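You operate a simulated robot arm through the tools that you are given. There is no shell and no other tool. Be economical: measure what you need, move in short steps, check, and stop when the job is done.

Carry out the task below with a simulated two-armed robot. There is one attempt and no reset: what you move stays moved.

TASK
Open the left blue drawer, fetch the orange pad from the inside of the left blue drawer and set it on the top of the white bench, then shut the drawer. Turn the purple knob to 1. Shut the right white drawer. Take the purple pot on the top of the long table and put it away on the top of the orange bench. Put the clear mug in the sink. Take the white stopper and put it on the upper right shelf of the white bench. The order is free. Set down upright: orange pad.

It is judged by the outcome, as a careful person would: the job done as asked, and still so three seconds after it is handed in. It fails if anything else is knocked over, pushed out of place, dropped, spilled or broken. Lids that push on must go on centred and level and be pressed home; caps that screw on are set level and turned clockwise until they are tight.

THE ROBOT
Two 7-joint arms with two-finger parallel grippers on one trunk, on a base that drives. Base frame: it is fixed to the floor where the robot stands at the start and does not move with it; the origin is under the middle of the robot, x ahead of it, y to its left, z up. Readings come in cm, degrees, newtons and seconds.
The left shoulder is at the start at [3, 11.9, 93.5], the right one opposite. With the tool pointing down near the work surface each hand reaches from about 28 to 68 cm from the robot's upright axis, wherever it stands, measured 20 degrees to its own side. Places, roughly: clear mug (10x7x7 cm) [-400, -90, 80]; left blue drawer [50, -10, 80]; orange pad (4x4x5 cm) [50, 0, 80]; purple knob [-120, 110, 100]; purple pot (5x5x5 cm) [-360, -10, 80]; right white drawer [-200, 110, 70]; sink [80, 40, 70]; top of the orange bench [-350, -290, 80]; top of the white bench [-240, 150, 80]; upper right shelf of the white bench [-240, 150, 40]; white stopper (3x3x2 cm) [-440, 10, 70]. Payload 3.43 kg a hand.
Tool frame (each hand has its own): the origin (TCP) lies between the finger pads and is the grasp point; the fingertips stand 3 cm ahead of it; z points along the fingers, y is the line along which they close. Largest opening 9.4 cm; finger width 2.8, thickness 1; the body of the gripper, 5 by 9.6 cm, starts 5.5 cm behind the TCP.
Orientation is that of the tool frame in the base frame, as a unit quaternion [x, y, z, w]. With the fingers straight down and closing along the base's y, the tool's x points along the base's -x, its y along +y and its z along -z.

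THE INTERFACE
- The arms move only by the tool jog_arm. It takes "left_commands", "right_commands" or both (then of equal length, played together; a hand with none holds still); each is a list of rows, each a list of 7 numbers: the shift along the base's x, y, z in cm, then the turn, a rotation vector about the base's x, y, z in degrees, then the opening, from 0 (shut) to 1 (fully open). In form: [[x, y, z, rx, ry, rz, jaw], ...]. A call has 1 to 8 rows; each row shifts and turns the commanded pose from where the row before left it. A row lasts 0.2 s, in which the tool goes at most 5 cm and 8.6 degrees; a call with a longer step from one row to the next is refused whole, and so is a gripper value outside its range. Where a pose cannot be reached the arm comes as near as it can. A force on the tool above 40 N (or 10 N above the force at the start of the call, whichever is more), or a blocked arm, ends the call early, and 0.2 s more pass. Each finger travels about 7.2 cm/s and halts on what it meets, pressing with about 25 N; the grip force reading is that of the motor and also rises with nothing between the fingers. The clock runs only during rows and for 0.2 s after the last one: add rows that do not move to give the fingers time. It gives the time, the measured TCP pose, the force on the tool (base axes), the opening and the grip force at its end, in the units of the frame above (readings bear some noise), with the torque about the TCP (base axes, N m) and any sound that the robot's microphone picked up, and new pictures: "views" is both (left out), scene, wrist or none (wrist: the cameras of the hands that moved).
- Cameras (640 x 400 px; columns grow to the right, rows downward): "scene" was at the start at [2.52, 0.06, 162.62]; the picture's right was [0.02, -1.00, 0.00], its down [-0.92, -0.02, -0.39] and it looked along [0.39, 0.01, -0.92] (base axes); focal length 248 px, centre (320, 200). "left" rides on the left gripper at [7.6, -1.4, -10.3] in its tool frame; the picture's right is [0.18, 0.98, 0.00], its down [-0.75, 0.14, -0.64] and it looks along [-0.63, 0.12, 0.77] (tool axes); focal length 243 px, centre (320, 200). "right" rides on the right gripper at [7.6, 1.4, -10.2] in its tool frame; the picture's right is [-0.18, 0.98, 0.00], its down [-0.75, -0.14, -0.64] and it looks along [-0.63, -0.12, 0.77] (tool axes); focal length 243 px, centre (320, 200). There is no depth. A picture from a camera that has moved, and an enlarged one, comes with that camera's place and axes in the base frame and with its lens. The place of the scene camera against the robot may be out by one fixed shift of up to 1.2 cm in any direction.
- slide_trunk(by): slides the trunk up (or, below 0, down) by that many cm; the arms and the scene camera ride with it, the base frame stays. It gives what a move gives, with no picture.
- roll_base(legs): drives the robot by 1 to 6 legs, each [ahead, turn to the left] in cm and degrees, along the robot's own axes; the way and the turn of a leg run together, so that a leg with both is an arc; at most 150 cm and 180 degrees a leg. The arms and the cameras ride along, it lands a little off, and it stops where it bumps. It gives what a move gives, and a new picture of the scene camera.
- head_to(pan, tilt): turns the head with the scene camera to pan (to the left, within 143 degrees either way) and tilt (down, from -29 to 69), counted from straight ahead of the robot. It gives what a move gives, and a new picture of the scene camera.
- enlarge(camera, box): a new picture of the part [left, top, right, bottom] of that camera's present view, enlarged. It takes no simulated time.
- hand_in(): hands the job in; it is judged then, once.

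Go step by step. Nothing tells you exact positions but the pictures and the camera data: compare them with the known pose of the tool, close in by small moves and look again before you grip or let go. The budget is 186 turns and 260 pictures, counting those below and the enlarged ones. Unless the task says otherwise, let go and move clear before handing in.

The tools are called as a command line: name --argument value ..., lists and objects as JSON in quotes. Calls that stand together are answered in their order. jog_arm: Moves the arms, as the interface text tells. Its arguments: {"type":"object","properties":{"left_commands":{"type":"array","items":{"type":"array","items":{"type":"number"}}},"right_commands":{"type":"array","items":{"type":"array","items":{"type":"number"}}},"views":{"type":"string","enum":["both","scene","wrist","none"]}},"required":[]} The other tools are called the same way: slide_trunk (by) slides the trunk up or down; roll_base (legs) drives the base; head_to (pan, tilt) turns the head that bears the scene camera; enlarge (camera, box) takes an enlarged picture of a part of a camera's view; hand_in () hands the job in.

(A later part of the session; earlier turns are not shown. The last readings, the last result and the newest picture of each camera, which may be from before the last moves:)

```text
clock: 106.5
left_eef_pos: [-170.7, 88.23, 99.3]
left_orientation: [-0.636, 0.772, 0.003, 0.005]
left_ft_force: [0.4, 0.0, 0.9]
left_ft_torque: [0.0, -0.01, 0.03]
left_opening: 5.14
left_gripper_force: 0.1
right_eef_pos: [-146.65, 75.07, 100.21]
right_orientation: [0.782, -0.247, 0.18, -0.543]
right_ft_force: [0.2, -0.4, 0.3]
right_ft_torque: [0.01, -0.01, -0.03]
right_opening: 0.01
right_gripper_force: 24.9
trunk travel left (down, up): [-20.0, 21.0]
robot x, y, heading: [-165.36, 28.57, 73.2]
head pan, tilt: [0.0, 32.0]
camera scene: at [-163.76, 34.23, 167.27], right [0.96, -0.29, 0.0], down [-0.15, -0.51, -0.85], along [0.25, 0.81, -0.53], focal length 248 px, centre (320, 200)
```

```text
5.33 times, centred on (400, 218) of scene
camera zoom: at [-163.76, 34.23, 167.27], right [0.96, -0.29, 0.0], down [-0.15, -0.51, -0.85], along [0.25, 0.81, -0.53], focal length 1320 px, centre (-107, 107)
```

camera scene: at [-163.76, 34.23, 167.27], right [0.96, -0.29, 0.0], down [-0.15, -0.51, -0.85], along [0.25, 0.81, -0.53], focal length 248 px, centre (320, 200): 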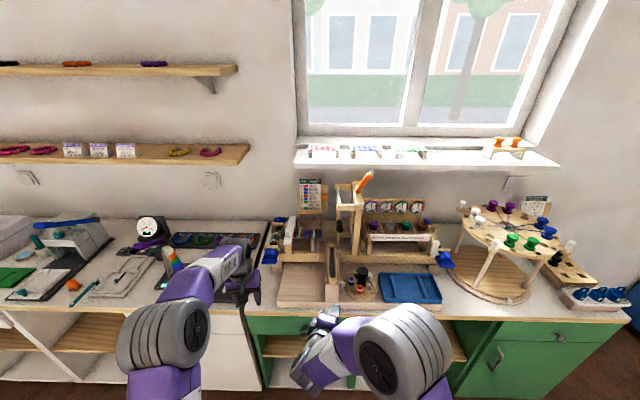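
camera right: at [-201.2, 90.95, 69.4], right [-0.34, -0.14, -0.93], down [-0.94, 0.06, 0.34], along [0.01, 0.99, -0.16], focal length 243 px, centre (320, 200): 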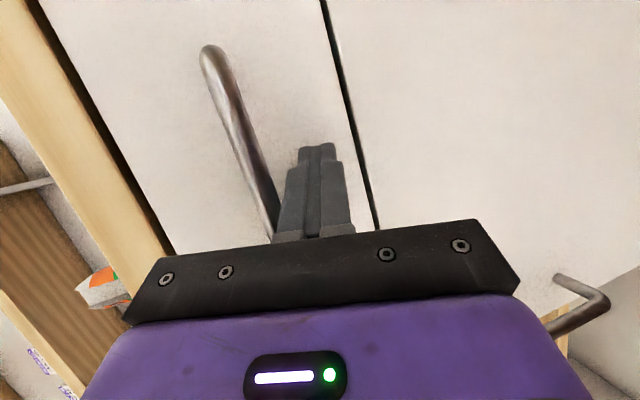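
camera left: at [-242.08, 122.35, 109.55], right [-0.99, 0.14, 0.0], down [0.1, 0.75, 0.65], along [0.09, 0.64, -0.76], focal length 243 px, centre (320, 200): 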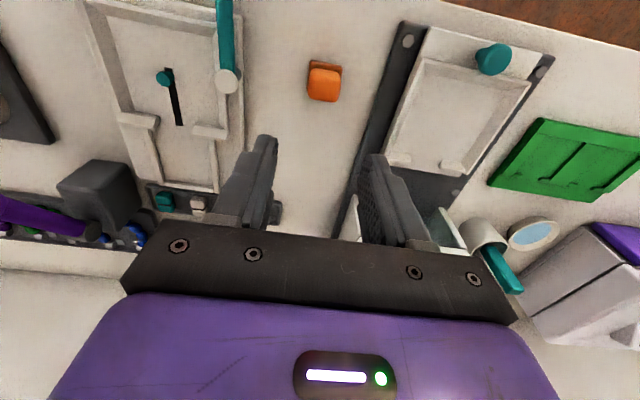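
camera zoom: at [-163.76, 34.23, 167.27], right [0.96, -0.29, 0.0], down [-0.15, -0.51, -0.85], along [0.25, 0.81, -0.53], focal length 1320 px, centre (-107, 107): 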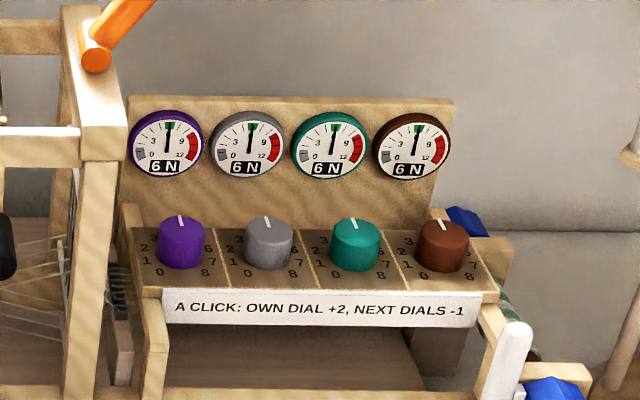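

The purple knob has its own 0–8 scale and points at 4 now, so it needs about three clicks counter-clockwise. I'll point the right hand straight down with the fingers closing left-right, and lift the left hand clear.

jog_arm --right_commands '[[0, 0, 1, -6.34, 4.54, 0, 0.3], [0, 0, 1, -6.34, 4.54, 0, 0.6], [0, 0, 1, -6.34, 4.54, 0, 0.6], [0, 0, 1, -6.34, 4.54, 0, 0.6], [0, 0, 1, -6.34, 4.54, 0, 0.6], [0, 0, 1, -6.34, 4.54, 0, 0.6], [0, 0, 1, -6.34, 4.54, 0, 0.6], [0, 0, 1, -6.34, 4.54, 0, 0.6]]' --left_commands '[[-0.5, -1.5, 3, 0, 0, 0, 0.5], [-0.5, -1.5, 3, 0, 0, 0, 0.5], [-0.5, -1.5, 3, 0, 0, 0, 0.5], [-0.5, -1.5, 3, 0, 0, 0, 0.5], [-0.5, -1.5, 3, 0, 0, 0, 0.5], [-0.5, -1.5, 3, 0, 0, 0, 0.5], [-0.5, -1.5, 1, 0, 0, 0, 0.5], [-0.5, -1.5, 1, 0, 0, 0, 0.5]]' --views "none"

jog_arm --right_commands '[[0, 0, 1, -6.34, 4.54, 0, 0.6], [0, 0, 1, 0, 0, -8.05, 0.6], [0, 0, 1, 0, 0, -8.05, 0.6], [0, 0, 1, 0, 0, -8.05, 0.6], [0, 0, 1, 0, 0, -8.05, 0.6], [0, 0, 1, 0, 0, -8.05, 0.6], [0, 0, 1, 0, 0, -8.05, 0.6], [0, 0, 1, 0, 0, -8.05, 0.6]]' --views "none"

jog_arm --right_commands '[[0, 0, 0, 0, 0, -8.05, 0.6], [0, 0, 0, 0, 0, -8.05, 0.6]]'

```text
clock: 108.3
left_eef_pos: [-174.67, 75.96, 119.25]
left_orientation: [-0.636, 0.772, 0.003, 0.004]
left_ft_force: [0.6, 0.8, 0.3]
left_ft_torque: [0.0, 0.01, 0.0]
left_opening: 4.68
left_gripper_force: 0.0
right_eef_pos: [-146.72, 75.05, 108.27]
right_orientation: [0.952, -0.298, 0.022, -0.061]
right_ft_force: [-0.2, 0.0, -0.2]
right_ft_torque: [0.01, 0.0, -0.01]
right_opening: 5.64
right_gripper_force: 0.0
trunk travel left (down, up): [-20.0, 21.0]
robot x, y, heading: [-165.03, 28.48, 73.1]
head pan, tilt: [0.0, 32.0]
```

```text
clock: 110.1
left_eef_pos: [-174.7, 76.07, 119.18]
left_orientation: [-0.636, 0.771, 0.003, 0.005]
left_ft_force: [0.1, -0.2, -0.2]
left_ft_torque: [0.0, -0.02, -0.03]
left_opening: 4.69
left_gripper_force: 0.0
right_eef_pos: [-146.85, 74.89, 116.08]
right_orientation: [-0.698, 0.716, 0.0, -0.004]
right_ft_force: [-0.3, 0.1, 0.0]
right_ft_torque: [-0.02, -0.01, 0.02]
right_opening: 5.63
right_gripper_force: 0.0
trunk travel left (down, up): [-20.0, 21.0]
robot x, y, heading: [-165.44, 28.67, 73.0]
head pan, tilt: [0.0, 32.0]
```

```text
clock: 110.7
left_eef_pos: [-174.73, 76.02, 119.17]
left_orientation: [-0.635, 0.772, 0.003, 0.005]
left_ft_force: [-0.4, 0.1, 0.1]
left_ft_torque: [0.0, 0.03, -0.04]
left_opening: 4.7
left_gripper_force: 0.1
right_eef_pos: [-146.84, 75.12, 116.21]
right_orientation: [-0.593, 0.806, 0.0, -0.003]
right_ft_force: [0.2, -1.3, -0.9]
right_ft_torque: [-0.01, -0.03, 0.01]
right_opening: 5.65
right_gripper_force: 0.1
trunk travel left (down, up): [-20.0, 21.0]
robot x, y, heading: [-165.23, 28.35, 73.4]
head pan, tilt: [0.0, 32.0]
camera scene: at [-163.76, 34.22, 167.27], right [0.96, -0.29, 0.0], down [-0.15, -0.51, -0.85], along [0.25, 0.81, -0.53], focal length 248 px, centre (320, 200)
camera right: at [-150.43, 68.31, 126.4], right [-0.88, 0.47, 0.0], down [0.36, 0.68, 0.64], along [0.3, 0.56, -0.77], focal length 243 px, centre (320, 200)
```

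scene: 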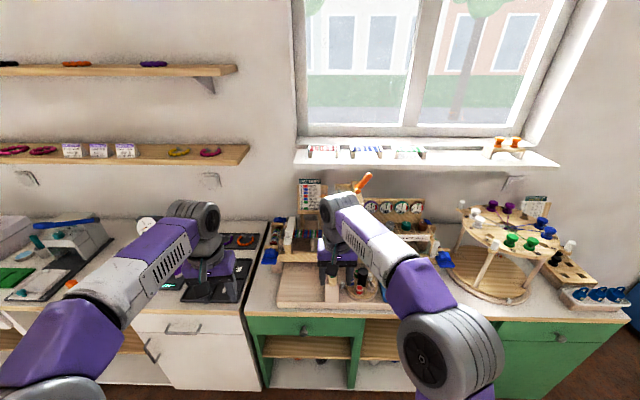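
right: 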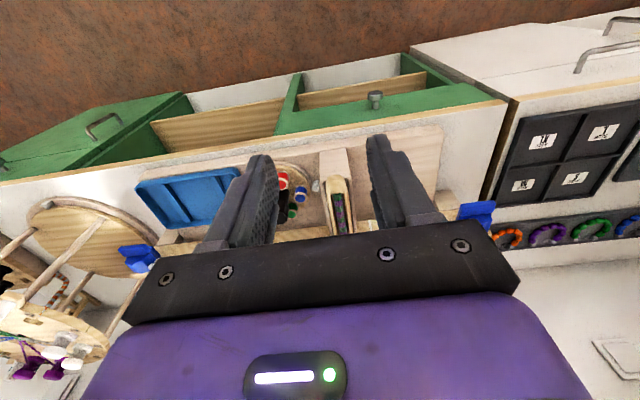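

I'll shift the right hand right, then roll in for a close look at the panel from the wrist camera.

jog_arm --right_commands '[[4, -1.2, 1, 0, 0, 0, 0.6], [4, -1.2, 1, 0, 0, 0, 0.6], [4, -1.2, 1, 0, 0, 0, 0.6], [4, -1.2, 1, 0, 0, 0, 0.6], [4, -1.2, 0, 0, 0, 0, 0.6]]' --views "none"

roll_base --legs '[[20, 0]]'

enlarge --camera "right" --box '[0, 0, 640, 400]'

enlarge --camera "scene" --box '[300, 160, 540, 310]'

```text
clock: 111.9
left_eef_pos: [-174.63, 75.97, 119.2]
left_orientation: [-0.637, 0.771, 0.003, 0.003]
left_ft_force: [-0.2, -0.4, -0.5]
left_ft_torque: [-0.02, 0.02, 0.01]
left_opening: 4.68
left_gripper_force: 0.0
right_eef_pos: [-126.39, 69.18, 120.0]
right_orientation: [-0.592, 0.806, 0.002, -0.005]
right_ft_force: [0.2, 0.1, -0.4]
right_ft_torque: [-0.03, 0.03, -0.01]
right_opening: 5.64
right_gripper_force: 0.1
trunk travel left (down, up): [-20.0, 21.0]
robot x, y, heading: [-165.24, 28.49, 72.8]
head pan, tilt: [0.0, 32.0]
```

```text
clock: 113.5
left_eef_pos: [-168.27, 96.18, 119.14]
left_orientation: [-0.634, 0.774, 0.002, 0.004]
left_ft_force: [0.2, 0.3, -0.1]
left_ft_torque: [-0.01, 0.0, 0.02]
left_opening: 4.74
left_gripper_force: 0.2
right_eef_pos: [-120.04, 89.14, 119.94]
right_orientation: [-0.59, 0.807, 0.001, -0.004]
right_ft_force: [0.8, 0.3, 0.4]
right_ft_torque: [-0.03, 0.04, 0.02]
right_opening: 5.63
right_gripper_force: 0.1
trunk travel left (down, up): [-20.0, 21.0]
robot x, y, heading: [-158.95, 48.34, 72.7]
head pan, tilt: [0.0, 32.0]
camera scene: at [-157.52, 54.33, 167.27], right [0.95, -0.3, 0.0], down [-0.16, -0.51, -0.85], along [0.25, 0.81, -0.53], focal length 248 px, centre (320, 200)
```

scene: 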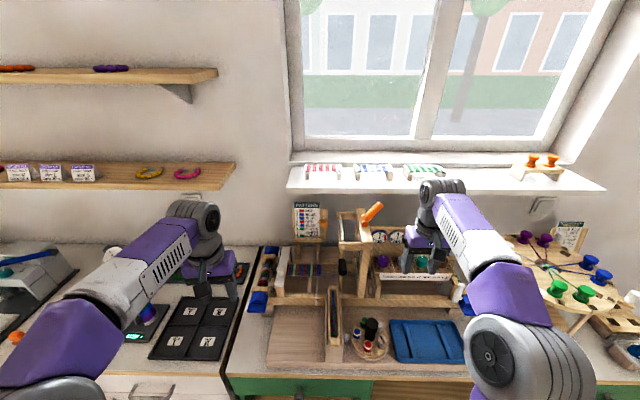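

```text
1.00 times, centred on (320, 200) of right (not enlarged: the box is as wide or as high as the picture)
camera zoom: at [-123.83, 82.38, 130.19], right [-0.88, 0.47, 0.0], down [0.37, 0.68, 0.64], along [0.3, 0.56, -0.77], focal length 243 px, centre (320, 200)
```

zoom: 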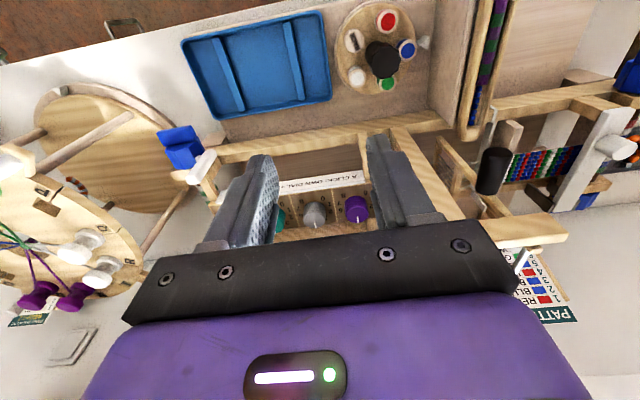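

```text
2.67 times, centred on (420, 235) of scene
camera zoom: at [-157.52, 54.33, 167.27], right [0.95, -0.3, 0.0], down [-0.16, -0.51, -0.85], along [0.25, 0.81, -0.53], focal length 660 px, centre (53, 107)
```

zoom: 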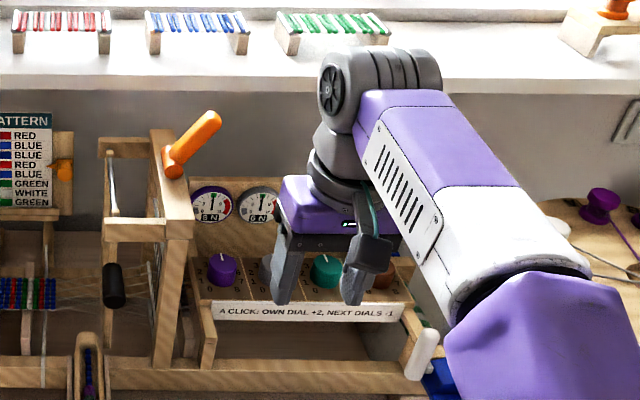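

enlarge --camera "right" --box '[240, 130, 480, 280]'

```text
2.67 times, centred on (360, 205) of right
camera zoom: at [-123.83, 82.38, 130.19], right [-0.88, 0.47, 0.0], down [0.37, 0.68, 0.64], along [0.3, 0.56, -0.77], focal length 647 px, centre (213, 187)
```

zoom: 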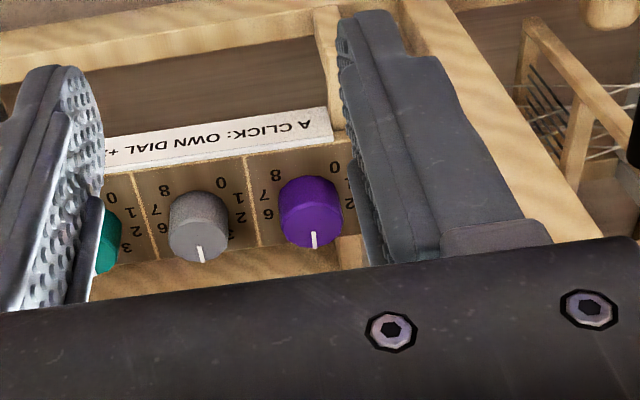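

The purple knob's top is at about [-116.5, 109, 101.7], with the dial board 4 cm behind it and a loom post and lever to the left. I'll roll in 10 cm more, lean the hand 25° back toward me to clear the board, and move above the knob.

roll_base --legs '[[10, 0]]'

jog_arm --right_commands '[[0, 0, 0, 7.9, -2.64, 0, 0.6], [0, 0, 0, 7.9, -2.64, 0, 0.6], [0, 0, 0, 7.9, -2.64, 0, 0.6]]'

```text
clock: 114.7
left_eef_pos: [-165.26, 105.78, 119.16]
left_orientation: [-0.633, 0.774, 0.002, 0.004]
left_ft_force: [0.5, 0.2, -0.1]
left_ft_torque: [-0.04, 0.01, 0.0]
left_opening: 4.71
left_gripper_force: 0.1
right_eef_pos: [-117.19, 98.57, 119.94]
right_orientation: [-0.59, 0.808, 0.001, -0.003]
right_ft_force: [-0.2, -1.0, 0.1]
right_ft_torque: [0.0, 0.0, 0.01]
right_opening: 5.64
right_gripper_force: 0.1
trunk travel left (down, up): [-20.0, 21.0]
robot x, y, heading: [-155.81, 58.27, 72.7]
head pan, tilt: [0.0, 32.0]
camera scene: at [-154.58, 63.75, 167.27], right [0.95, -0.3, 0.0], down [-0.16, -0.51, -0.85], along [0.25, 0.81, -0.53], focal length 248 px, centre (320, 200)
```

scene: 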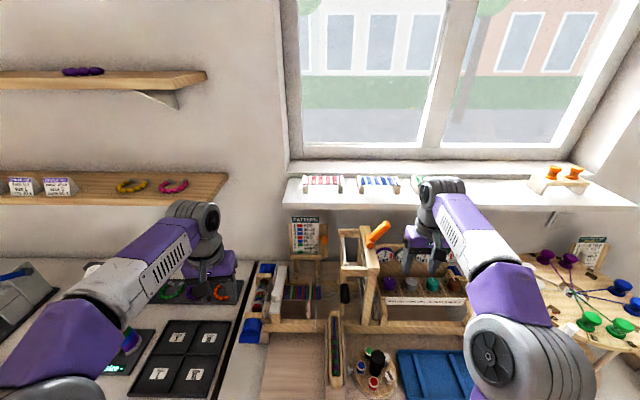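

```text
clock: 115.5
left_eef_pos: [-165.23, 105.44, 119.25]
left_orientation: [-0.634, 0.774, 0.002, 0.004]
left_ft_force: [-0.1, -0.1, 0.3]
left_ft_torque: [0.01, -0.01, 0.01]
left_opening: 4.69
left_gripper_force: 0.0
right_eef_pos: [-117.24, 98.34, 120.11]
right_orientation: [-0.576, 0.788, 0.127, 0.176]
right_ft_force: [0.2, 0.6, 0.7]
right_ft_torque: [-0.02, 0.03, -0.01]
right_opening: 5.65
right_gripper_force: 0.1
trunk travel left (down, up): [-20.0, 21.0]
robot x, y, heading: [-155.92, 58.09, 72.6]
head pan, tilt: [0.0, 32.0]
camera scene: at [-154.63, 63.51, 167.28], right [0.95, -0.3, 0.0], down [-0.16, -0.5, -0.85], along [0.25, 0.81, -0.53], focal length 248 px, centre (320, 200)
camera right: at [-122.07, 88.17, 126.11], right [-0.89, 0.46, 0.08], down [0.26, 0.35, 0.9], along [0.38, 0.82, -0.43], focal length 243 px, centre (320, 200)
```

scene: 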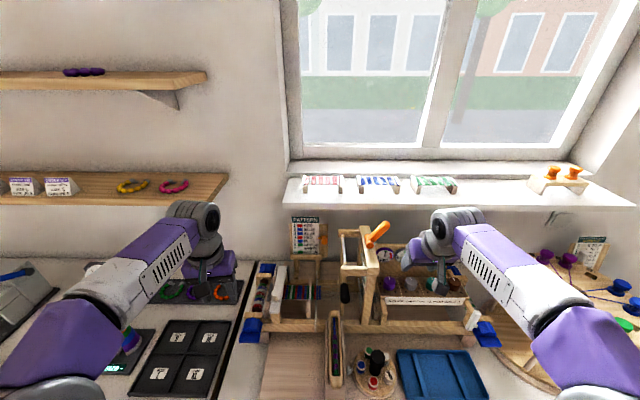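
right: 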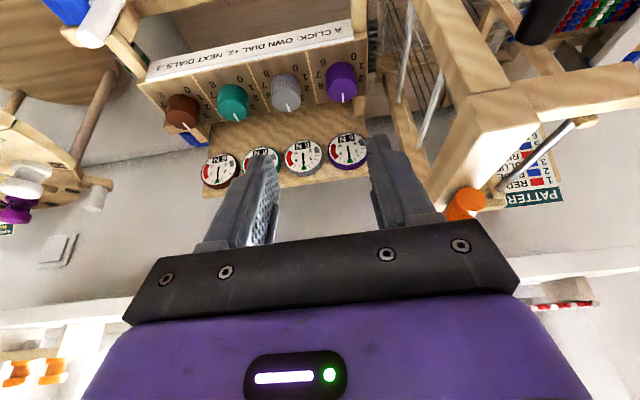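

enlarge --camera "scene" --box '[320, 205, 480, 305]'

enlarge --camera "right" --box '[280, 0, 600, 200]'

```text
4.00 times, centred on (400, 255) of scene
camera zoom: at [-154.63, 63.51, 167.28], right [0.95, -0.3, 0.0], down [-0.16, -0.5, -0.85], along [0.25, 0.81, -0.53], focal length 990 px, centre (0, -20)
```

zoom: 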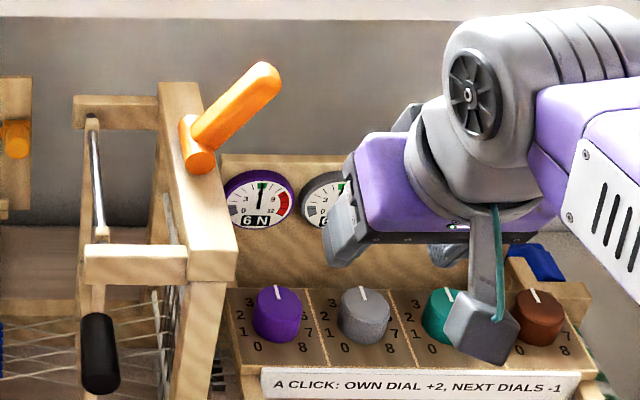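

```text
2.00 times, centred on (440, 100) of right
camera zoom: at [-122.07, 88.17, 126.11], right [-0.89, 0.46, 0.08], down [0.26, 0.35, 0.9], along [0.38, 0.82, -0.43], focal length 485 px, centre (80, 400)
```

zoom: 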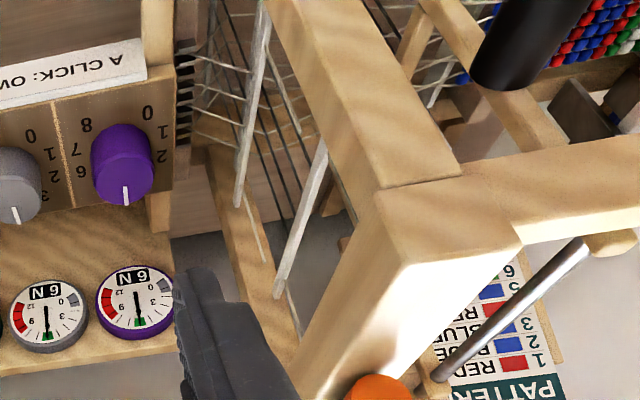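

Post and lever geometry is clear: the wood's right face sits 7 cm left of the knob. I'll approach in line and stop just above the knob to check.

jog_arm --right_commands '[[0.1, 2.6, -3.1, 0, 0, 0, 0.6], [0.1, 2.6, -3.1, 0, 0, 0, 0.6], [0.1, 2.6, -3.1, 0, 0, 0, 0.6], [0.1, 2.5, -3.1, 0, 0, 0, 0.6]]'

```text
clock: 116.5
left_eef_pos: [-165.26, 105.68, 119.16]
left_orientation: [-0.634, 0.774, 0.002, 0.003]
left_ft_force: [0.0, -0.1, -0.3]
left_ft_torque: [-0.01, 0.0, -0.02]
left_opening: 4.72
left_gripper_force: 0.0
right_eef_pos: [-116.73, 109.05, 107.64]
right_orientation: [-0.576, 0.789, 0.125, 0.173]
right_ft_force: [0.4, -0.1, 0.3]
right_ft_torque: [0.03, -0.01, -0.07]
right_opening: 5.64
right_gripper_force: 0.1
trunk travel left (down, up): [-20.0, 21.0]
robot x, y, heading: [-155.79, 58.19, 73.0]
head pan, tilt: [0.0, 32.0]
camera scene: at [-154.56, 63.77, 167.27], right [0.95, -0.3, 0.0], down [-0.16, -0.51, -0.85], along [0.25, 0.81, -0.53], focal length 248 px, centre (320, 200)
camera right: at [-121.61, 98.75, 113.6], right [-0.89, 0.46, 0.08], down [0.26, 0.35, 0.9], along [0.38, 0.82, -0.43], focal length 243 px, centre (320, 200)
```

scene: 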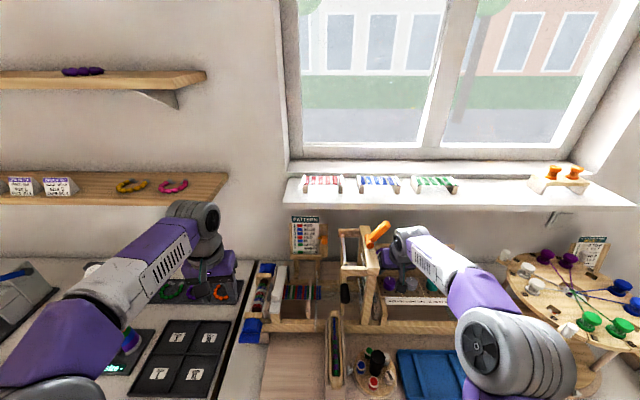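
right: 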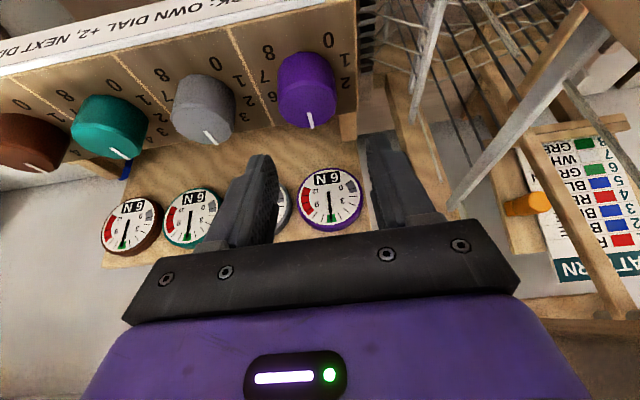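

jog_arm --right_commands '[[0, 0, -2.6, 0, 0, 0, 0.6], [0, 0, -2.5, 0, 0, 0, 0.6]]'

```text
clock: 117.1
left_eef_pos: [-165.24, 105.51, 119.21]
left_orientation: [-0.633, 0.774, 0.002, 0.005]
left_ft_force: [-0.1, 0.0, -1.0]
left_ft_torque: [-0.01, 0.0, -0.01]
left_opening: 4.71
left_gripper_force: 0.1
right_eef_pos: [-116.64, 109.0, 102.56]
right_orientation: [-0.576, 0.788, 0.127, 0.175]
right_ft_force: [0.5, 0.3, 3.3]
right_ft_torque: [0.05, 0.1, -0.01]
right_opening: 5.64
right_gripper_force: 0.2
trunk travel left (down, up): [-20.0, 21.0]
robot x, y, heading: [-156.41, 58.08, 72.8]
head pan, tilt: [0.0, 32.0]
camera scene: at [-154.64, 63.59, 167.28], right [0.95, -0.3, 0.0], down [-0.16, -0.51, -0.85], along [0.25, 0.81, -0.53], focal length 248 px, centre (320, 200)
camera right: at [-121.59, 98.72, 108.53], right [-0.89, 0.46, 0.08], down [0.26, 0.35, 0.9], along [0.38, 0.82, -0.43], focal length 243 px, centre (320, 200)
```

scene: 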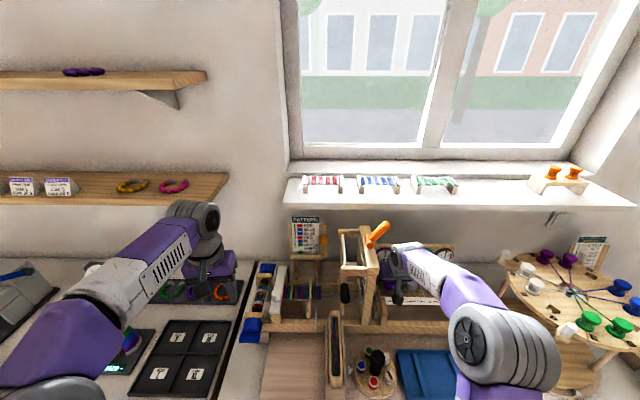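
right: 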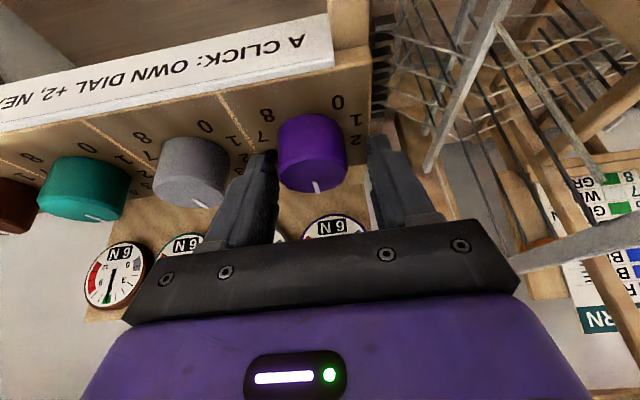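

I'll centre 0.5 cm to the right, ease up slightly, and close on the knob.

jog_arm --right_commands '[[0.5, -0.16, 0.4, 0, 0, 0, 0.6], [0, 0, 0, 0, 0, 0, 0.3], [0, 0, 0, 0, 0, 0, 0.3], [0, 0, 0, 0, 0, 0, 0.3]]' --views "wrist"

```text
clock: 118.1
left_eef_pos: [-165.28, 105.71, 119.14]
left_orientation: [-0.634, 0.773, 0.003, 0.004]
left_ft_force: [-0.2, 0.1, 0.4]
left_ft_torque: [-0.02, 0.02, -0.03]
left_opening: 4.7
left_gripper_force: 0.0
right_eef_pos: [-116.45, 108.67, 102.89]
right_orientation: [-0.576, 0.789, 0.126, 0.172]
right_ft_force: [-9.7, 0.4, -4.3]
right_ft_torque: [0.46, 0.73, -0.03]
right_opening: 3.73
right_gripper_force: 45.1
trunk travel left (down, up): [-20.0, 21.0]
robot x, y, heading: [-155.83, 57.88, 72.6]
head pan, tilt: [0.0, 32.0]
camera right: at [-121.33, 98.49, 108.95], right [-0.89, 0.46, 0.08], down [0.26, 0.36, 0.9], along [0.38, 0.82, -0.43], focal length 243 px, centre (320, 200)
```

right: 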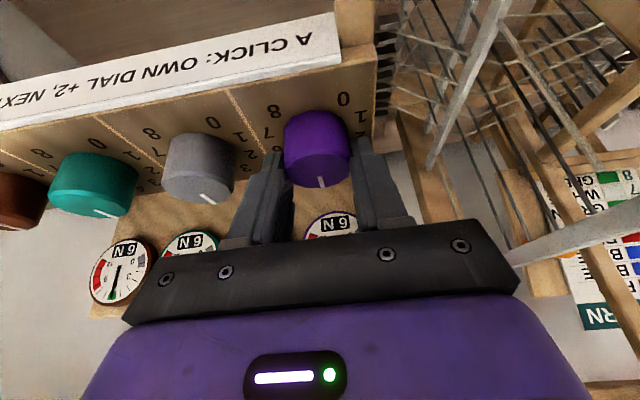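

jog_arm --right_commands '[[-0.25, 0.05, 0, 0, 0, 8.5, 0.3], [0, 0, 0, 0, 0, 8.5, 0.3], [0, 0, 0, 0, 0, 8.5, 0.3], [0, 0, 0, 0, 0, 8.5, 0.3]]'

```text
clock: 119.1
left_eef_pos: [-165.39, 105.58, 119.23]
left_orientation: [-0.634, 0.774, 0.003, 0.005]
left_ft_force: [-0.1, -0.2, 0.1]
left_ft_torque: [-0.02, 0.02, 0.0]
left_opening: 4.71
left_gripper_force: 0.0
right_eef_pos: [-116.5, 108.77, 102.92]
right_orientation: [0.782, -0.585, -0.172, -0.129]
right_ft_force: [-5.7, 1.5, 4.0]
right_ft_torque: [-1.11, 0.86, 0.01]
right_opening: 3.77
right_gripper_force: 45.0
trunk travel left (down, up): [-20.0, 21.0]
robot x, y, heading: [-156.44, 57.91, 72.9]
head pan, tilt: [0.0, 32.0]
camera scene: at [-154.74, 63.66, 167.28], right [0.95, -0.3, 0.0], down [-0.16, -0.51, -0.85], along [0.25, 0.81, -0.53], focal length 248 px, centre (320, 200)
camera right: at [-114.85, 97.57, 108.93], right [-0.99, -0.12, 0.08], down [0.02, 0.44, 0.9], along [-0.14, 0.89, -0.43], focal length 243 px, centre (320, 200)
```

scene: 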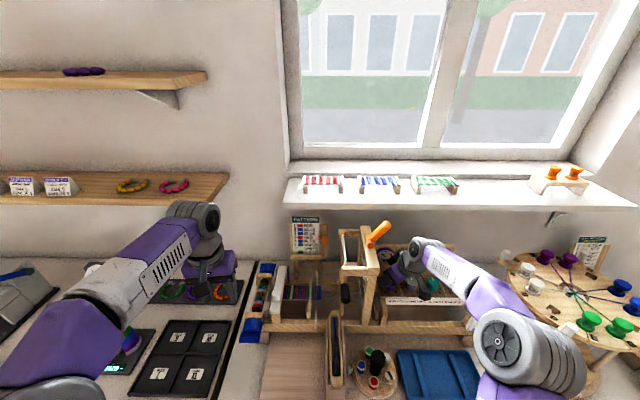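
right: 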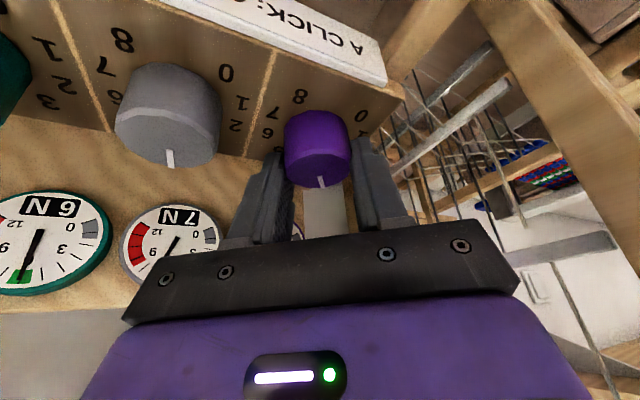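

One click is done: the grey dial moved to 7. I'll release, turn back 34°, re-grip and repeat.

jog_arm --right_commands '[[0, 0, 0, 0, 0, 0, 0.58], [0, 0, 0, 0, 0, 0, 0.58], [0, 0, 0, 0, 0, -8.5, 0.58], [0, 0, 0, 0, 0, -8.5, 0.58], [0, 0, 0, 0, 0, -8.5, 0.58], [0, 0, 0, 0, 0, -8.5, 0.58], [0, 0, 0, 0, 0, 0, 0.3], [0, 0, 0, 0, 0, 0, 0.3]]' --views "wrist"

jog_arm --right_commands '[[0, 0, 0, 0, 0, 0, 0.3], [0, 0, 0, 0, 0, 8.5, 0.3], [0, 0, 0, 0, 0, 8.5, 0.3], [0, 0, 0, 0, 0, 8.5, 0.3], [0, 0, 0, 0, 0, 8.5, 0.3]]' --views "wrist"

```text
clock: 120.9
left_eef_pos: [-165.12, 105.52, 119.25]
left_orientation: [-0.633, 0.774, 0.003, 0.004]
left_ft_force: [-0.6, 0.1, 0.0]
left_ft_torque: [0.06, -0.01, 0.0]
left_opening: 4.73
left_gripper_force: 0.0
right_eef_pos: [-116.5, 108.83, 102.86]
right_orientation: [-0.576, 0.789, 0.126, 0.174]
right_ft_force: [1.4, 0.4, 1.3]
right_ft_torque: [0.47, 0.14, -0.02]
right_opening: 3.75
right_gripper_force: 45.5
trunk travel left (down, up): [-20.0, 21.0]
robot x, y, heading: [-156.23, 58.31, 72.5]
head pan, tilt: [0.0, 32.0]
camera right: at [-121.38, 98.5, 108.98], right [-0.89, 0.46, 0.08], down [0.26, 0.35, 0.9], along [0.39, 0.82, -0.43], focal length 243 px, centre (320, 200)
```

right: 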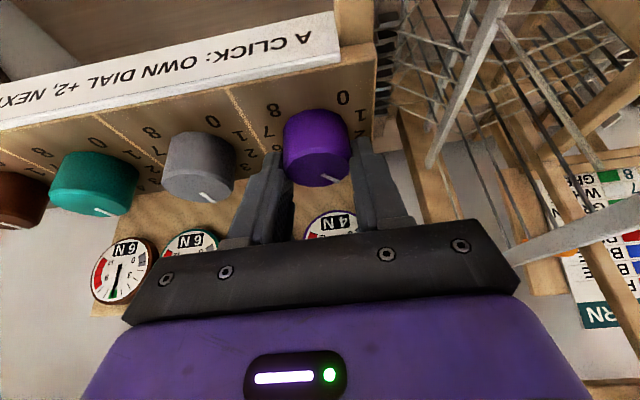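

```text
clock: 122.1
left_eef_pos: [-165.16, 105.73, 119.07]
left_orientation: [-0.633, 0.774, 0.003, 0.004]
left_ft_force: [0.3, -0.6, 0.2]
left_ft_torque: [0.0, -0.02, -0.01]
left_opening: 4.71
left_gripper_force: 0.0
right_eef_pos: [-116.45, 108.79, 102.99]
right_orientation: [0.783, -0.584, -0.171, -0.129]
right_ft_force: [2.8, 6.0, 5.1]
right_ft_torque: [-0.61, 0.48, 0.01]
right_opening: 3.76
right_gripper_force: 45.5
trunk travel left (down, up): [-20.0, 21.0]
robot x, y, heading: [-156.5, 57.74, 72.7]
head pan, tilt: [0.0, 32.0]
camera right: at [-114.84, 97.59, 108.99], right [-0.99, -0.12, 0.08], down [0.02, 0.44, 0.9], along [-0.14, 0.89, -0.43], focal length 243 px, centre (320, 200)
```

right: 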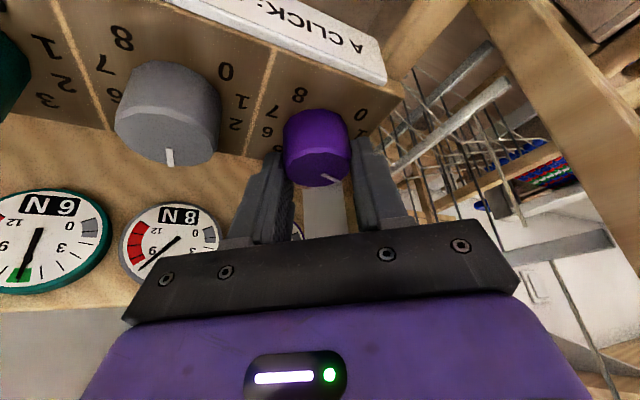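

Two clicks are done (grey 8, purple 4→2). One more stroke.

jog_arm --right_commands '[[0, 0, 0, 0, 0, 0, 0.58], [0, 0, 0, 0, 0, 0, 0.58], [0, 0, 0, 0, 0, -8.5, 0.58], [0, 0, 0, 0, 0, -8.5, 0.58], [0, 0, 0, 0, 0, -8.5, 0.58], [0, 0, 0, 0, 0, -8.5, 0.58], [0, 0, 0, 0, 0, 0, 0.3], [0, 0, 0, 0, 0, 0, 0.3]]' --views "none"

jog_arm --right_commands '[[0, 0, 0, 0, 0, 0, 0.3], [0, 0, 0, 0, 0, 8.5, 0.3], [0, 0, 0, 0, 0, 8.5, 0.3], [0, 0, 0, 0, 0, 8.5, 0.3], [0, 0, 0, 0, 0, 8.5, 0.3]]' --views "none"

jog_arm --right_commands '[[0, 0, 0, 0, 0, 0, 0.58], [0, 0, 0, 0, 0, 0, 0.58], [0, 0, 0, 0, 0, -8.5, 0.58], [0, 0, 0, 0, 0, -8.5, 0.58], [0, 0, 0, 0, 0, -8.5, 0.58], [0, 0, 0, 0, 0, -8.5, 0.58], [0, -0.5, 3, 0, 0, 0, 0.6], [-0.1, -1.5, 4, 0, 0, 0, 0.6]]' --views "wrist"

```text
clock: 123.9
left_eef_pos: [-165.28, 105.61, 119.23]
left_orientation: [-0.633, 0.774, 0.003, 0.005]
left_ft_force: [-0.6, 0.9, 0.2]
left_ft_torque: [0.0, 0.03, 0.01]
left_opening: 4.72
left_gripper_force: 0.1
right_eef_pos: [-116.52, 108.82, 102.93]
right_orientation: [-0.577, 0.788, 0.126, 0.174]
right_ft_force: [0.5, 1.0, 0.3]
right_ft_torque: [0.38, -0.03, 0.05]
right_opening: 3.71
right_gripper_force: 45.1
trunk travel left (down, up): [-20.0, 21.0]
robot x, y, heading: [-156.12, 58.09, 72.8]
head pan, tilt: [0.0, 32.0]
```

```text
clock: 125.1
left_eef_pos: [-165.33, 105.6, 119.22]
left_orientation: [-0.634, 0.773, 0.002, 0.005]
left_ft_force: [0.0, 0.3, -1.3]
left_ft_torque: [0.02, -0.03, -0.02]
left_opening: 4.71
left_gripper_force: 0.1
right_eef_pos: [-116.57, 108.85, 102.81]
right_orientation: [0.783, -0.584, -0.171, -0.129]
right_ft_force: [-0.7, 4.1, 2.5]
right_ft_torque: [-0.59, 0.16, 0.02]
right_opening: 3.73
right_gripper_force: 44.6
trunk travel left (down, up): [-20.0, 21.0]
robot x, y, heading: [-155.92, 58.04, 72.7]
head pan, tilt: [0.0, 32.0]
```

```text
clock: 126.9
left_eef_pos: [-165.36, 105.56, 119.22]
left_orientation: [-0.633, 0.774, 0.004, 0.004]
left_ft_force: [0.1, -0.6, -1.0]
left_ft_torque: [0.01, -0.02, 0.0]
left_opening: 4.69
left_gripper_force: 0.1
right_eef_pos: [-116.59, 106.51, 109.8]
right_orientation: [-0.576, 0.789, 0.126, 0.174]
right_ft_force: [0.5, -0.6, -0.3]
right_ft_torque: [0.0, -0.01, -0.04]
right_opening: 5.68
right_gripper_force: 0.0
trunk travel left (down, up): [-20.0, 21.0]
robot x, y, heading: [-156.29, 58.18, 72.8]
head pan, tilt: [0.0, 32.0]
camera right: at [-121.5, 96.22, 115.92], right [-0.89, 0.46, 0.08], down [0.26, 0.35, 0.9], along [0.38, 0.82, -0.43], focal length 243 px, centre (320, 200)
```

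right: 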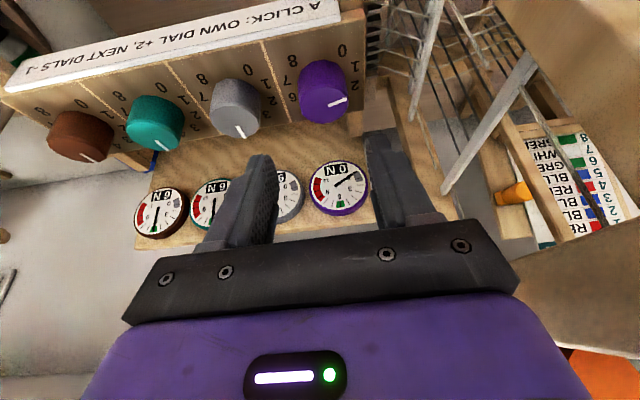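

enlarge --camera "right" --box '[240, 30, 400, 130]'

```text
4.00 times, centred on (320, 80) of right
camera zoom: at [-121.5, 96.22, 115.92], right [-0.89, 0.46, 0.08], down [0.26, 0.35, 0.9], along [0.38, 0.82, -0.43], focal length 970 px, centre (320, 680)
```

zoom: 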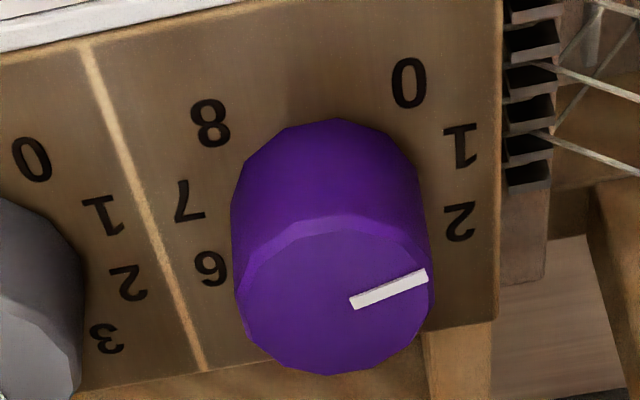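

The knob points at 1 and its dial agrees. I'll withdraw the hand, back away, and look toward the long table.

jog_arm --right_commands '[[-0.5, -2, 4, 0, 0, 0, 0.6], [-0.8, -2.5, 4, 0, 0, 0, 0.6], [-1, -3, 3, 0, 0, 0, 0.6], [-1, -3, 2, 0, 0, 0, 0.6]]' --views "none"

roll_base --legs '[[-45, 0], [0, 100]]'

head_to --pan 20 --tilt 15

```text
clock: 127.9
left_eef_pos: [-165.22, 105.44, 119.32]
left_orientation: [-0.633, 0.774, 0.003, 0.005]
left_ft_force: [0.2, -0.2, 0.2]
left_ft_torque: [0.03, 0.0, 0.01]
left_opening: 4.71
left_gripper_force: 0.0
right_eef_pos: [-119.52, 96.02, 122.98]
right_orientation: [-0.576, 0.789, 0.125, 0.174]
right_ft_force: [0.0, -1.0, -0.4]
right_ft_torque: [-0.01, 0.02, -0.01]
right_opening: 5.63
right_gripper_force: 0.1
trunk travel left (down, up): [-20.0, 21.0]
robot x, y, heading: [-155.96, 58.14, 72.7]
head pan, tilt: [0.0, 32.0]
```

```text
clock: 134.9
left_eef_pos: [-214.63, -3.74, 119.28]
left_orientation: [1.0, 0.001, -0.005, 0.0]
left_ft_force: [0.2, -0.4, 0.2]
left_ft_torque: [-0.02, 0.0, 0.01]
left_opening: 4.69
left_gripper_force: 0.0
right_eef_pos: [-214.46, 42.86, 122.98]
right_orientation: [0.976, -0.052, -0.213, -0.012]
right_ft_force: [0.1, -0.3, 0.3]
right_ft_torque: [0.0, -0.01, 0.04]
right_opening: 5.64
right_gripper_force: 0.2
trunk travel left (down, up): [-20.0, 21.0]
robot x, y, heading: [-170.02, 14.72, 174.2]
head pan, tilt: [0.0, 32.0]
camera scene: at [-176.04, 15.17, 167.27], right [0.1, 0.99, 0.0], down [0.53, -0.05, -0.85], along [-0.84, 0.09, -0.53], focal length 248 px, centre (320, 200)
```

scene: 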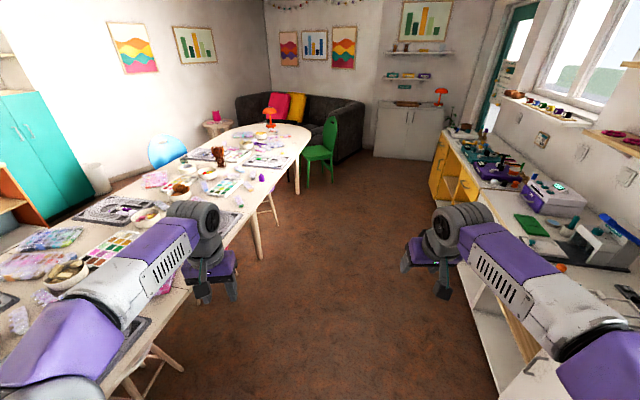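

```text
clock: 135.7
left_eef_pos: [-214.54, -3.85, 119.17]
left_orientation: [1.0, 0.001, -0.006, -0.001]
left_ft_force: [0.4, 0.2, -0.4]
left_ft_torque: [0.02, 0.0, 0.0]
left_opening: 4.74
left_gripper_force: 0.1
right_eef_pos: [-214.37, 42.82, 122.91]
right_orientation: [0.975, -0.052, -0.214, -0.012]
right_ft_force: [0.3, 0.3, 0.0]
right_ft_torque: [0.02, 0.02, 0.02]
right_opening: 5.64
right_gripper_force: 0.0
trunk travel left (down, up): [-20.0, 21.0]
robot x, y, heading: [-169.89, 14.48, 174.0]
head pan, tilt: [20.0, 15.0]
camera scene: at [-176.2, 11.99, 170.0], right [-0.24, 0.97, 0.0], down [0.25, 0.06, -0.97], along [-0.94, -0.23, -0.26], focal length 248 px, centre (320, 200)
```

scene: 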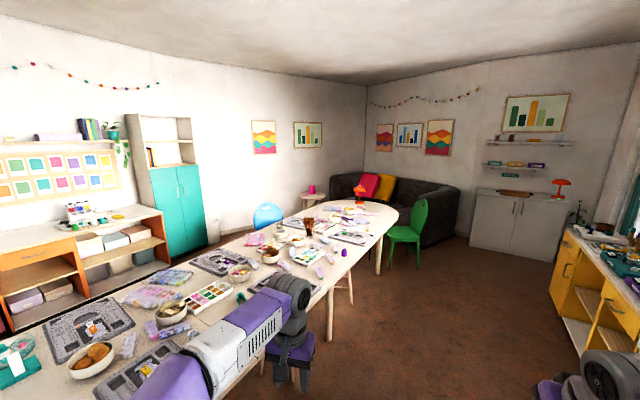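

enlarge --camera "scene" --box '[230, 185, 430, 310]'

```text
3.20 times, centred on (330, 248) of scene
camera zoom: at [-176.2, 11.99, 170.0], right [-0.24, 0.97, 0.0], down [0.25, 0.06, -0.97], along [-0.94, -0.23, -0.26], focal length 792 px, centre (288, 48)
```

zoom: 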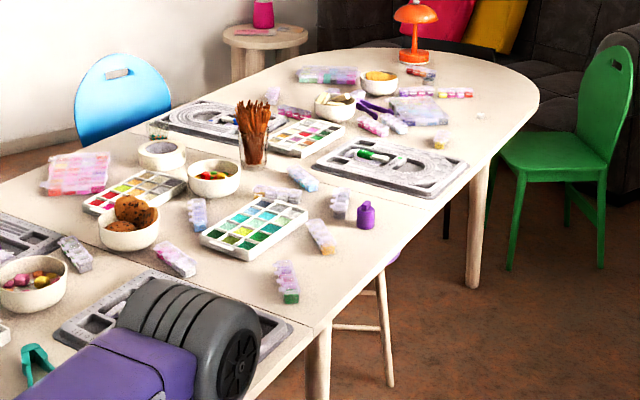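

The purple pot is the small bottle near [-358, -12], about 11 cm in from the table's near edge. I'll drive alongside the table and turn to face it.

roll_base --legs '[[0, -2.7], [150, 0], [41, 0], [0, 80.2]]'

head_to --pan 0 --tilt 40

```text
clock: 149.3
left_eef_pos: [-355.78, -5.66, 119.12]
left_orientation: [0.782, 0.623, -0.005, 0.003]
left_ft_force: [-0.3, -0.7, 0.3]
left_ft_torque: [0.04, 0.0, -0.04]
left_opening: 4.69
left_gripper_force: 0.0
right_eef_pos: [-401.18, 5.17, 122.93]
right_orientation: [0.796, 0.566, -0.175, 0.124]
right_ft_force: [0.3, -0.8, 0.8]
right_ft_torque: [-0.03, -0.02, -0.02]
right_opening: 5.64
right_gripper_force: 0.0
trunk travel left (down, up): [-20.0, 21.0]
robot x, y, heading: [-363.69, 41.97, -109.1]
head pan, tilt: [20.0, 15.0]
camera scene: at [-362.69, 35.55, 170.01], right [-1.0, -0.02, 0.0], down [0.0, 0.26, -0.97], along [0.02, -0.97, -0.26], focal length 248 px, centre (320, 200)
```

scene: 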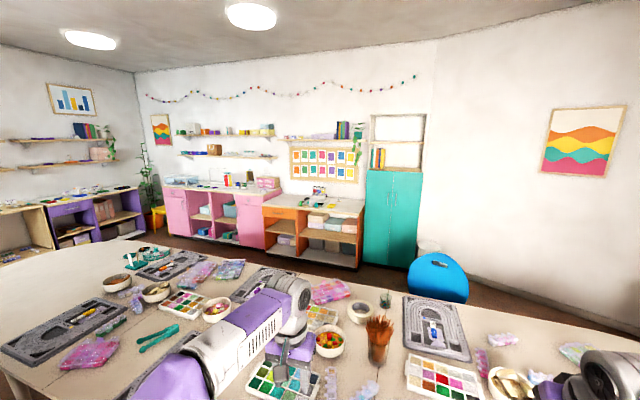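

```text
clock: 150.2
left_eef_pos: [-355.81, -5.67, 119.18]
left_orientation: [0.783, 0.623, -0.005, 0.003]
left_ft_force: [0.3, 0.3, 0.8]
left_ft_torque: [-0.03, 0.0, 0.01]
left_opening: 4.71
left_gripper_force: 0.1
right_eef_pos: [-401.25, 5.03, 122.95]
right_orientation: [0.796, 0.566, -0.175, 0.124]
right_ft_force: [-0.2, -0.5, -0.1]
right_ft_torque: [0.03, -0.01, 0.0]
right_opening: 5.68
right_gripper_force: 0.1
trunk travel left (down, up): [-20.0, 21.0]
robot x, y, heading: [-363.61, 42.05, -109.0]
head pan, tilt: [0.0, 40.0]
camera scene: at [-365.63, 36.85, 166.06], right [-0.95, 0.33, 0.0], down [0.21, 0.61, -0.77], along [-0.25, -0.72, -0.64], focal length 248 px, centre (320, 200)
```

scene: 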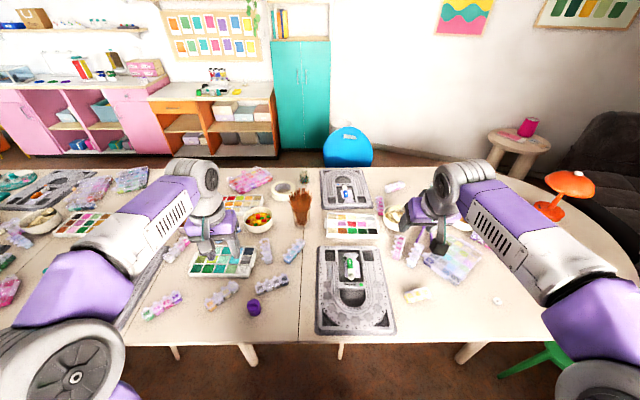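

enlarge --camera "scene" --box '[200, 150, 520, 350]'

enlarge --camera "scene" --box '[260, 150, 340, 200]'

```text
2.00 times, centred on (360, 250) of scene
camera zoom: at [-365.63, 36.85, 166.06], right [-0.95, 0.33, 0.0], down [0.21, 0.61, -0.77], along [-0.25, -0.72, -0.64], focal length 495 px, centre (240, 100)
```

zoom: 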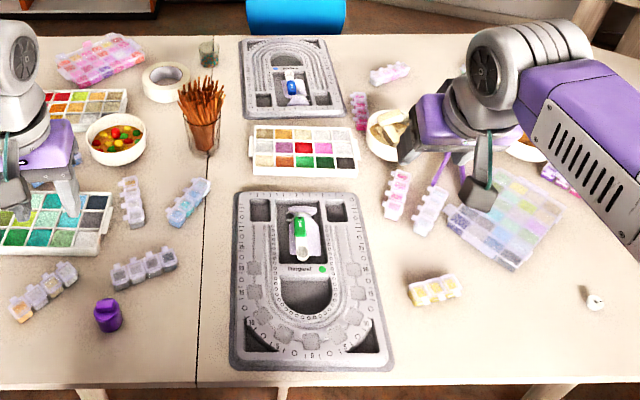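

```text
8.00 times, centred on (300, 175) of scene
camera zoom: at [-365.63, 36.85, 166.06], right [-0.95, 0.33, 0.0], down [0.21, 0.61, -0.77], along [-0.25, -0.72, -0.64], focal length 1980 px, centre (480, 400)
```

zoom: 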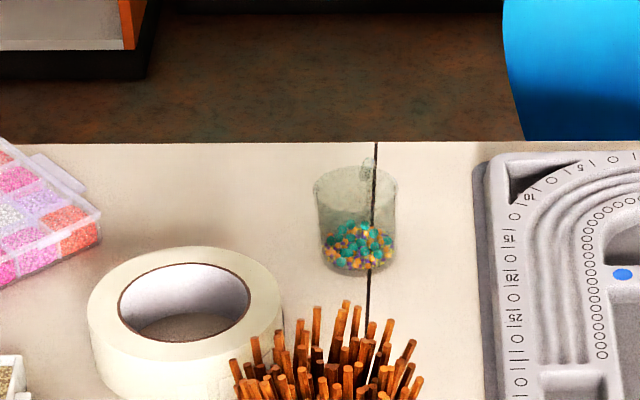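

The pot is at about [-357.4, -13] and the stopper near the right end of the table. The clear mug holds beads, so it must stay upright. I'll lower the left hand over the pot and look.

jog_arm --left_commands '[[-0.3, -1.5, -4, 0, 0, 0, 0.75], [-0.3, -1.5, -4, 0, 0, 0, 0.75], [-0.3, -1.5, -4, 0, 0, 0, 0.75], [-0.3, -1.5, -4, 0, 0, 0, 0.75], [-0.3, -1.3, -4, 0, 0, 0, 0.75], [0, 0, -3, 0, 0, 0, 0.75]]' --views "wrist"

```text
clock: 151.6
left_eef_pos: [-357.25, -12.98, 96.05]
left_orientation: [0.783, 0.622, -0.005, 0.002]
left_ft_force: [-0.3, 0.2, 0.1]
left_ft_torque: [0.03, -0.01, 0.02]
left_opening: 7.03
left_gripper_force: 0.0
right_eef_pos: [-401.21, 5.11, 122.9]
right_orientation: [0.796, 0.566, -0.175, 0.123]
right_ft_force: [-1.1, -0.1, -0.8]
right_ft_torque: [-0.01, -0.01, 0.02]
right_opening: 5.66
right_gripper_force: 0.1
trunk travel left (down, up): [-20.0, 21.0]
robot x, y, heading: [-363.39, 42.16, -108.9]
head pan, tilt: [0.0, 40.0]
camera left: at [-356.89, -5.16, 106.25], right [1.0, -0.04, 0.0], down [-0.03, -0.76, 0.65], along [-0.03, -0.65, -0.76], focal length 243 px, centre (320, 200)
```

left: 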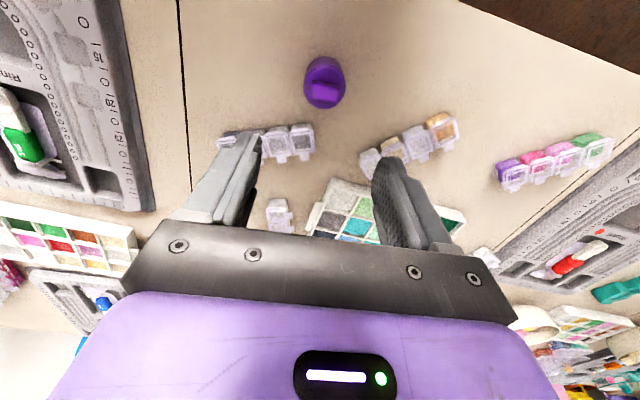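

jog_arm --left_commands '[[0.3, 0, -4, 0, 0, 0, 0.75], [0, 0, -4, 0, 0, 0, 0.75], [0, 0, -4, 0, 0, 0, 0.75]]' --views "wrist"

```text
clock: 152.4
left_eef_pos: [-357.13, -12.72, 83.83]
left_orientation: [0.783, 0.622, -0.004, 0.002]
left_ft_force: [-0.3, -0.1, -1.0]
left_ft_torque: [-0.01, 0.03, 0.01]
left_opening: 7.05
left_gripper_force: 0.0
right_eef_pos: [-401.19, 4.91, 122.79]
right_orientation: [0.796, 0.566, -0.176, 0.124]
right_ft_force: [0.1, -0.2, 0.1]
right_ft_torque: [0.0, 0.01, -0.01]
right_opening: 5.62
right_gripper_force: 0.1
trunk travel left (down, up): [-20.0, 21.0]
robot x, y, heading: [-363.74, 42.24, -109.1]
head pan, tilt: [0.0, 40.0]
camera left: at [-356.75, -4.86, 93.96], right [1.0, -0.04, 0.0], down [-0.03, -0.76, 0.65], along [-0.03, -0.65, -0.76], focal length 243 px, centre (320, 200)
```

left: 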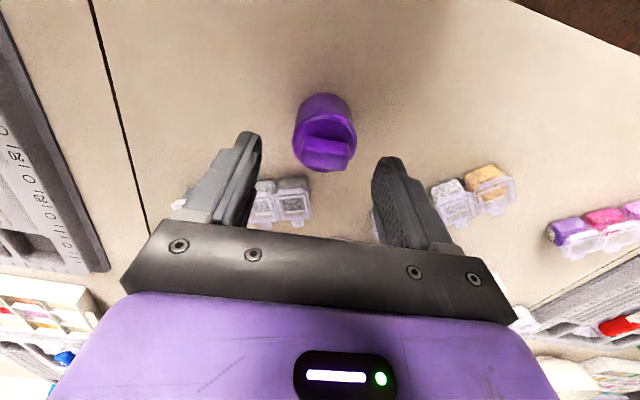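

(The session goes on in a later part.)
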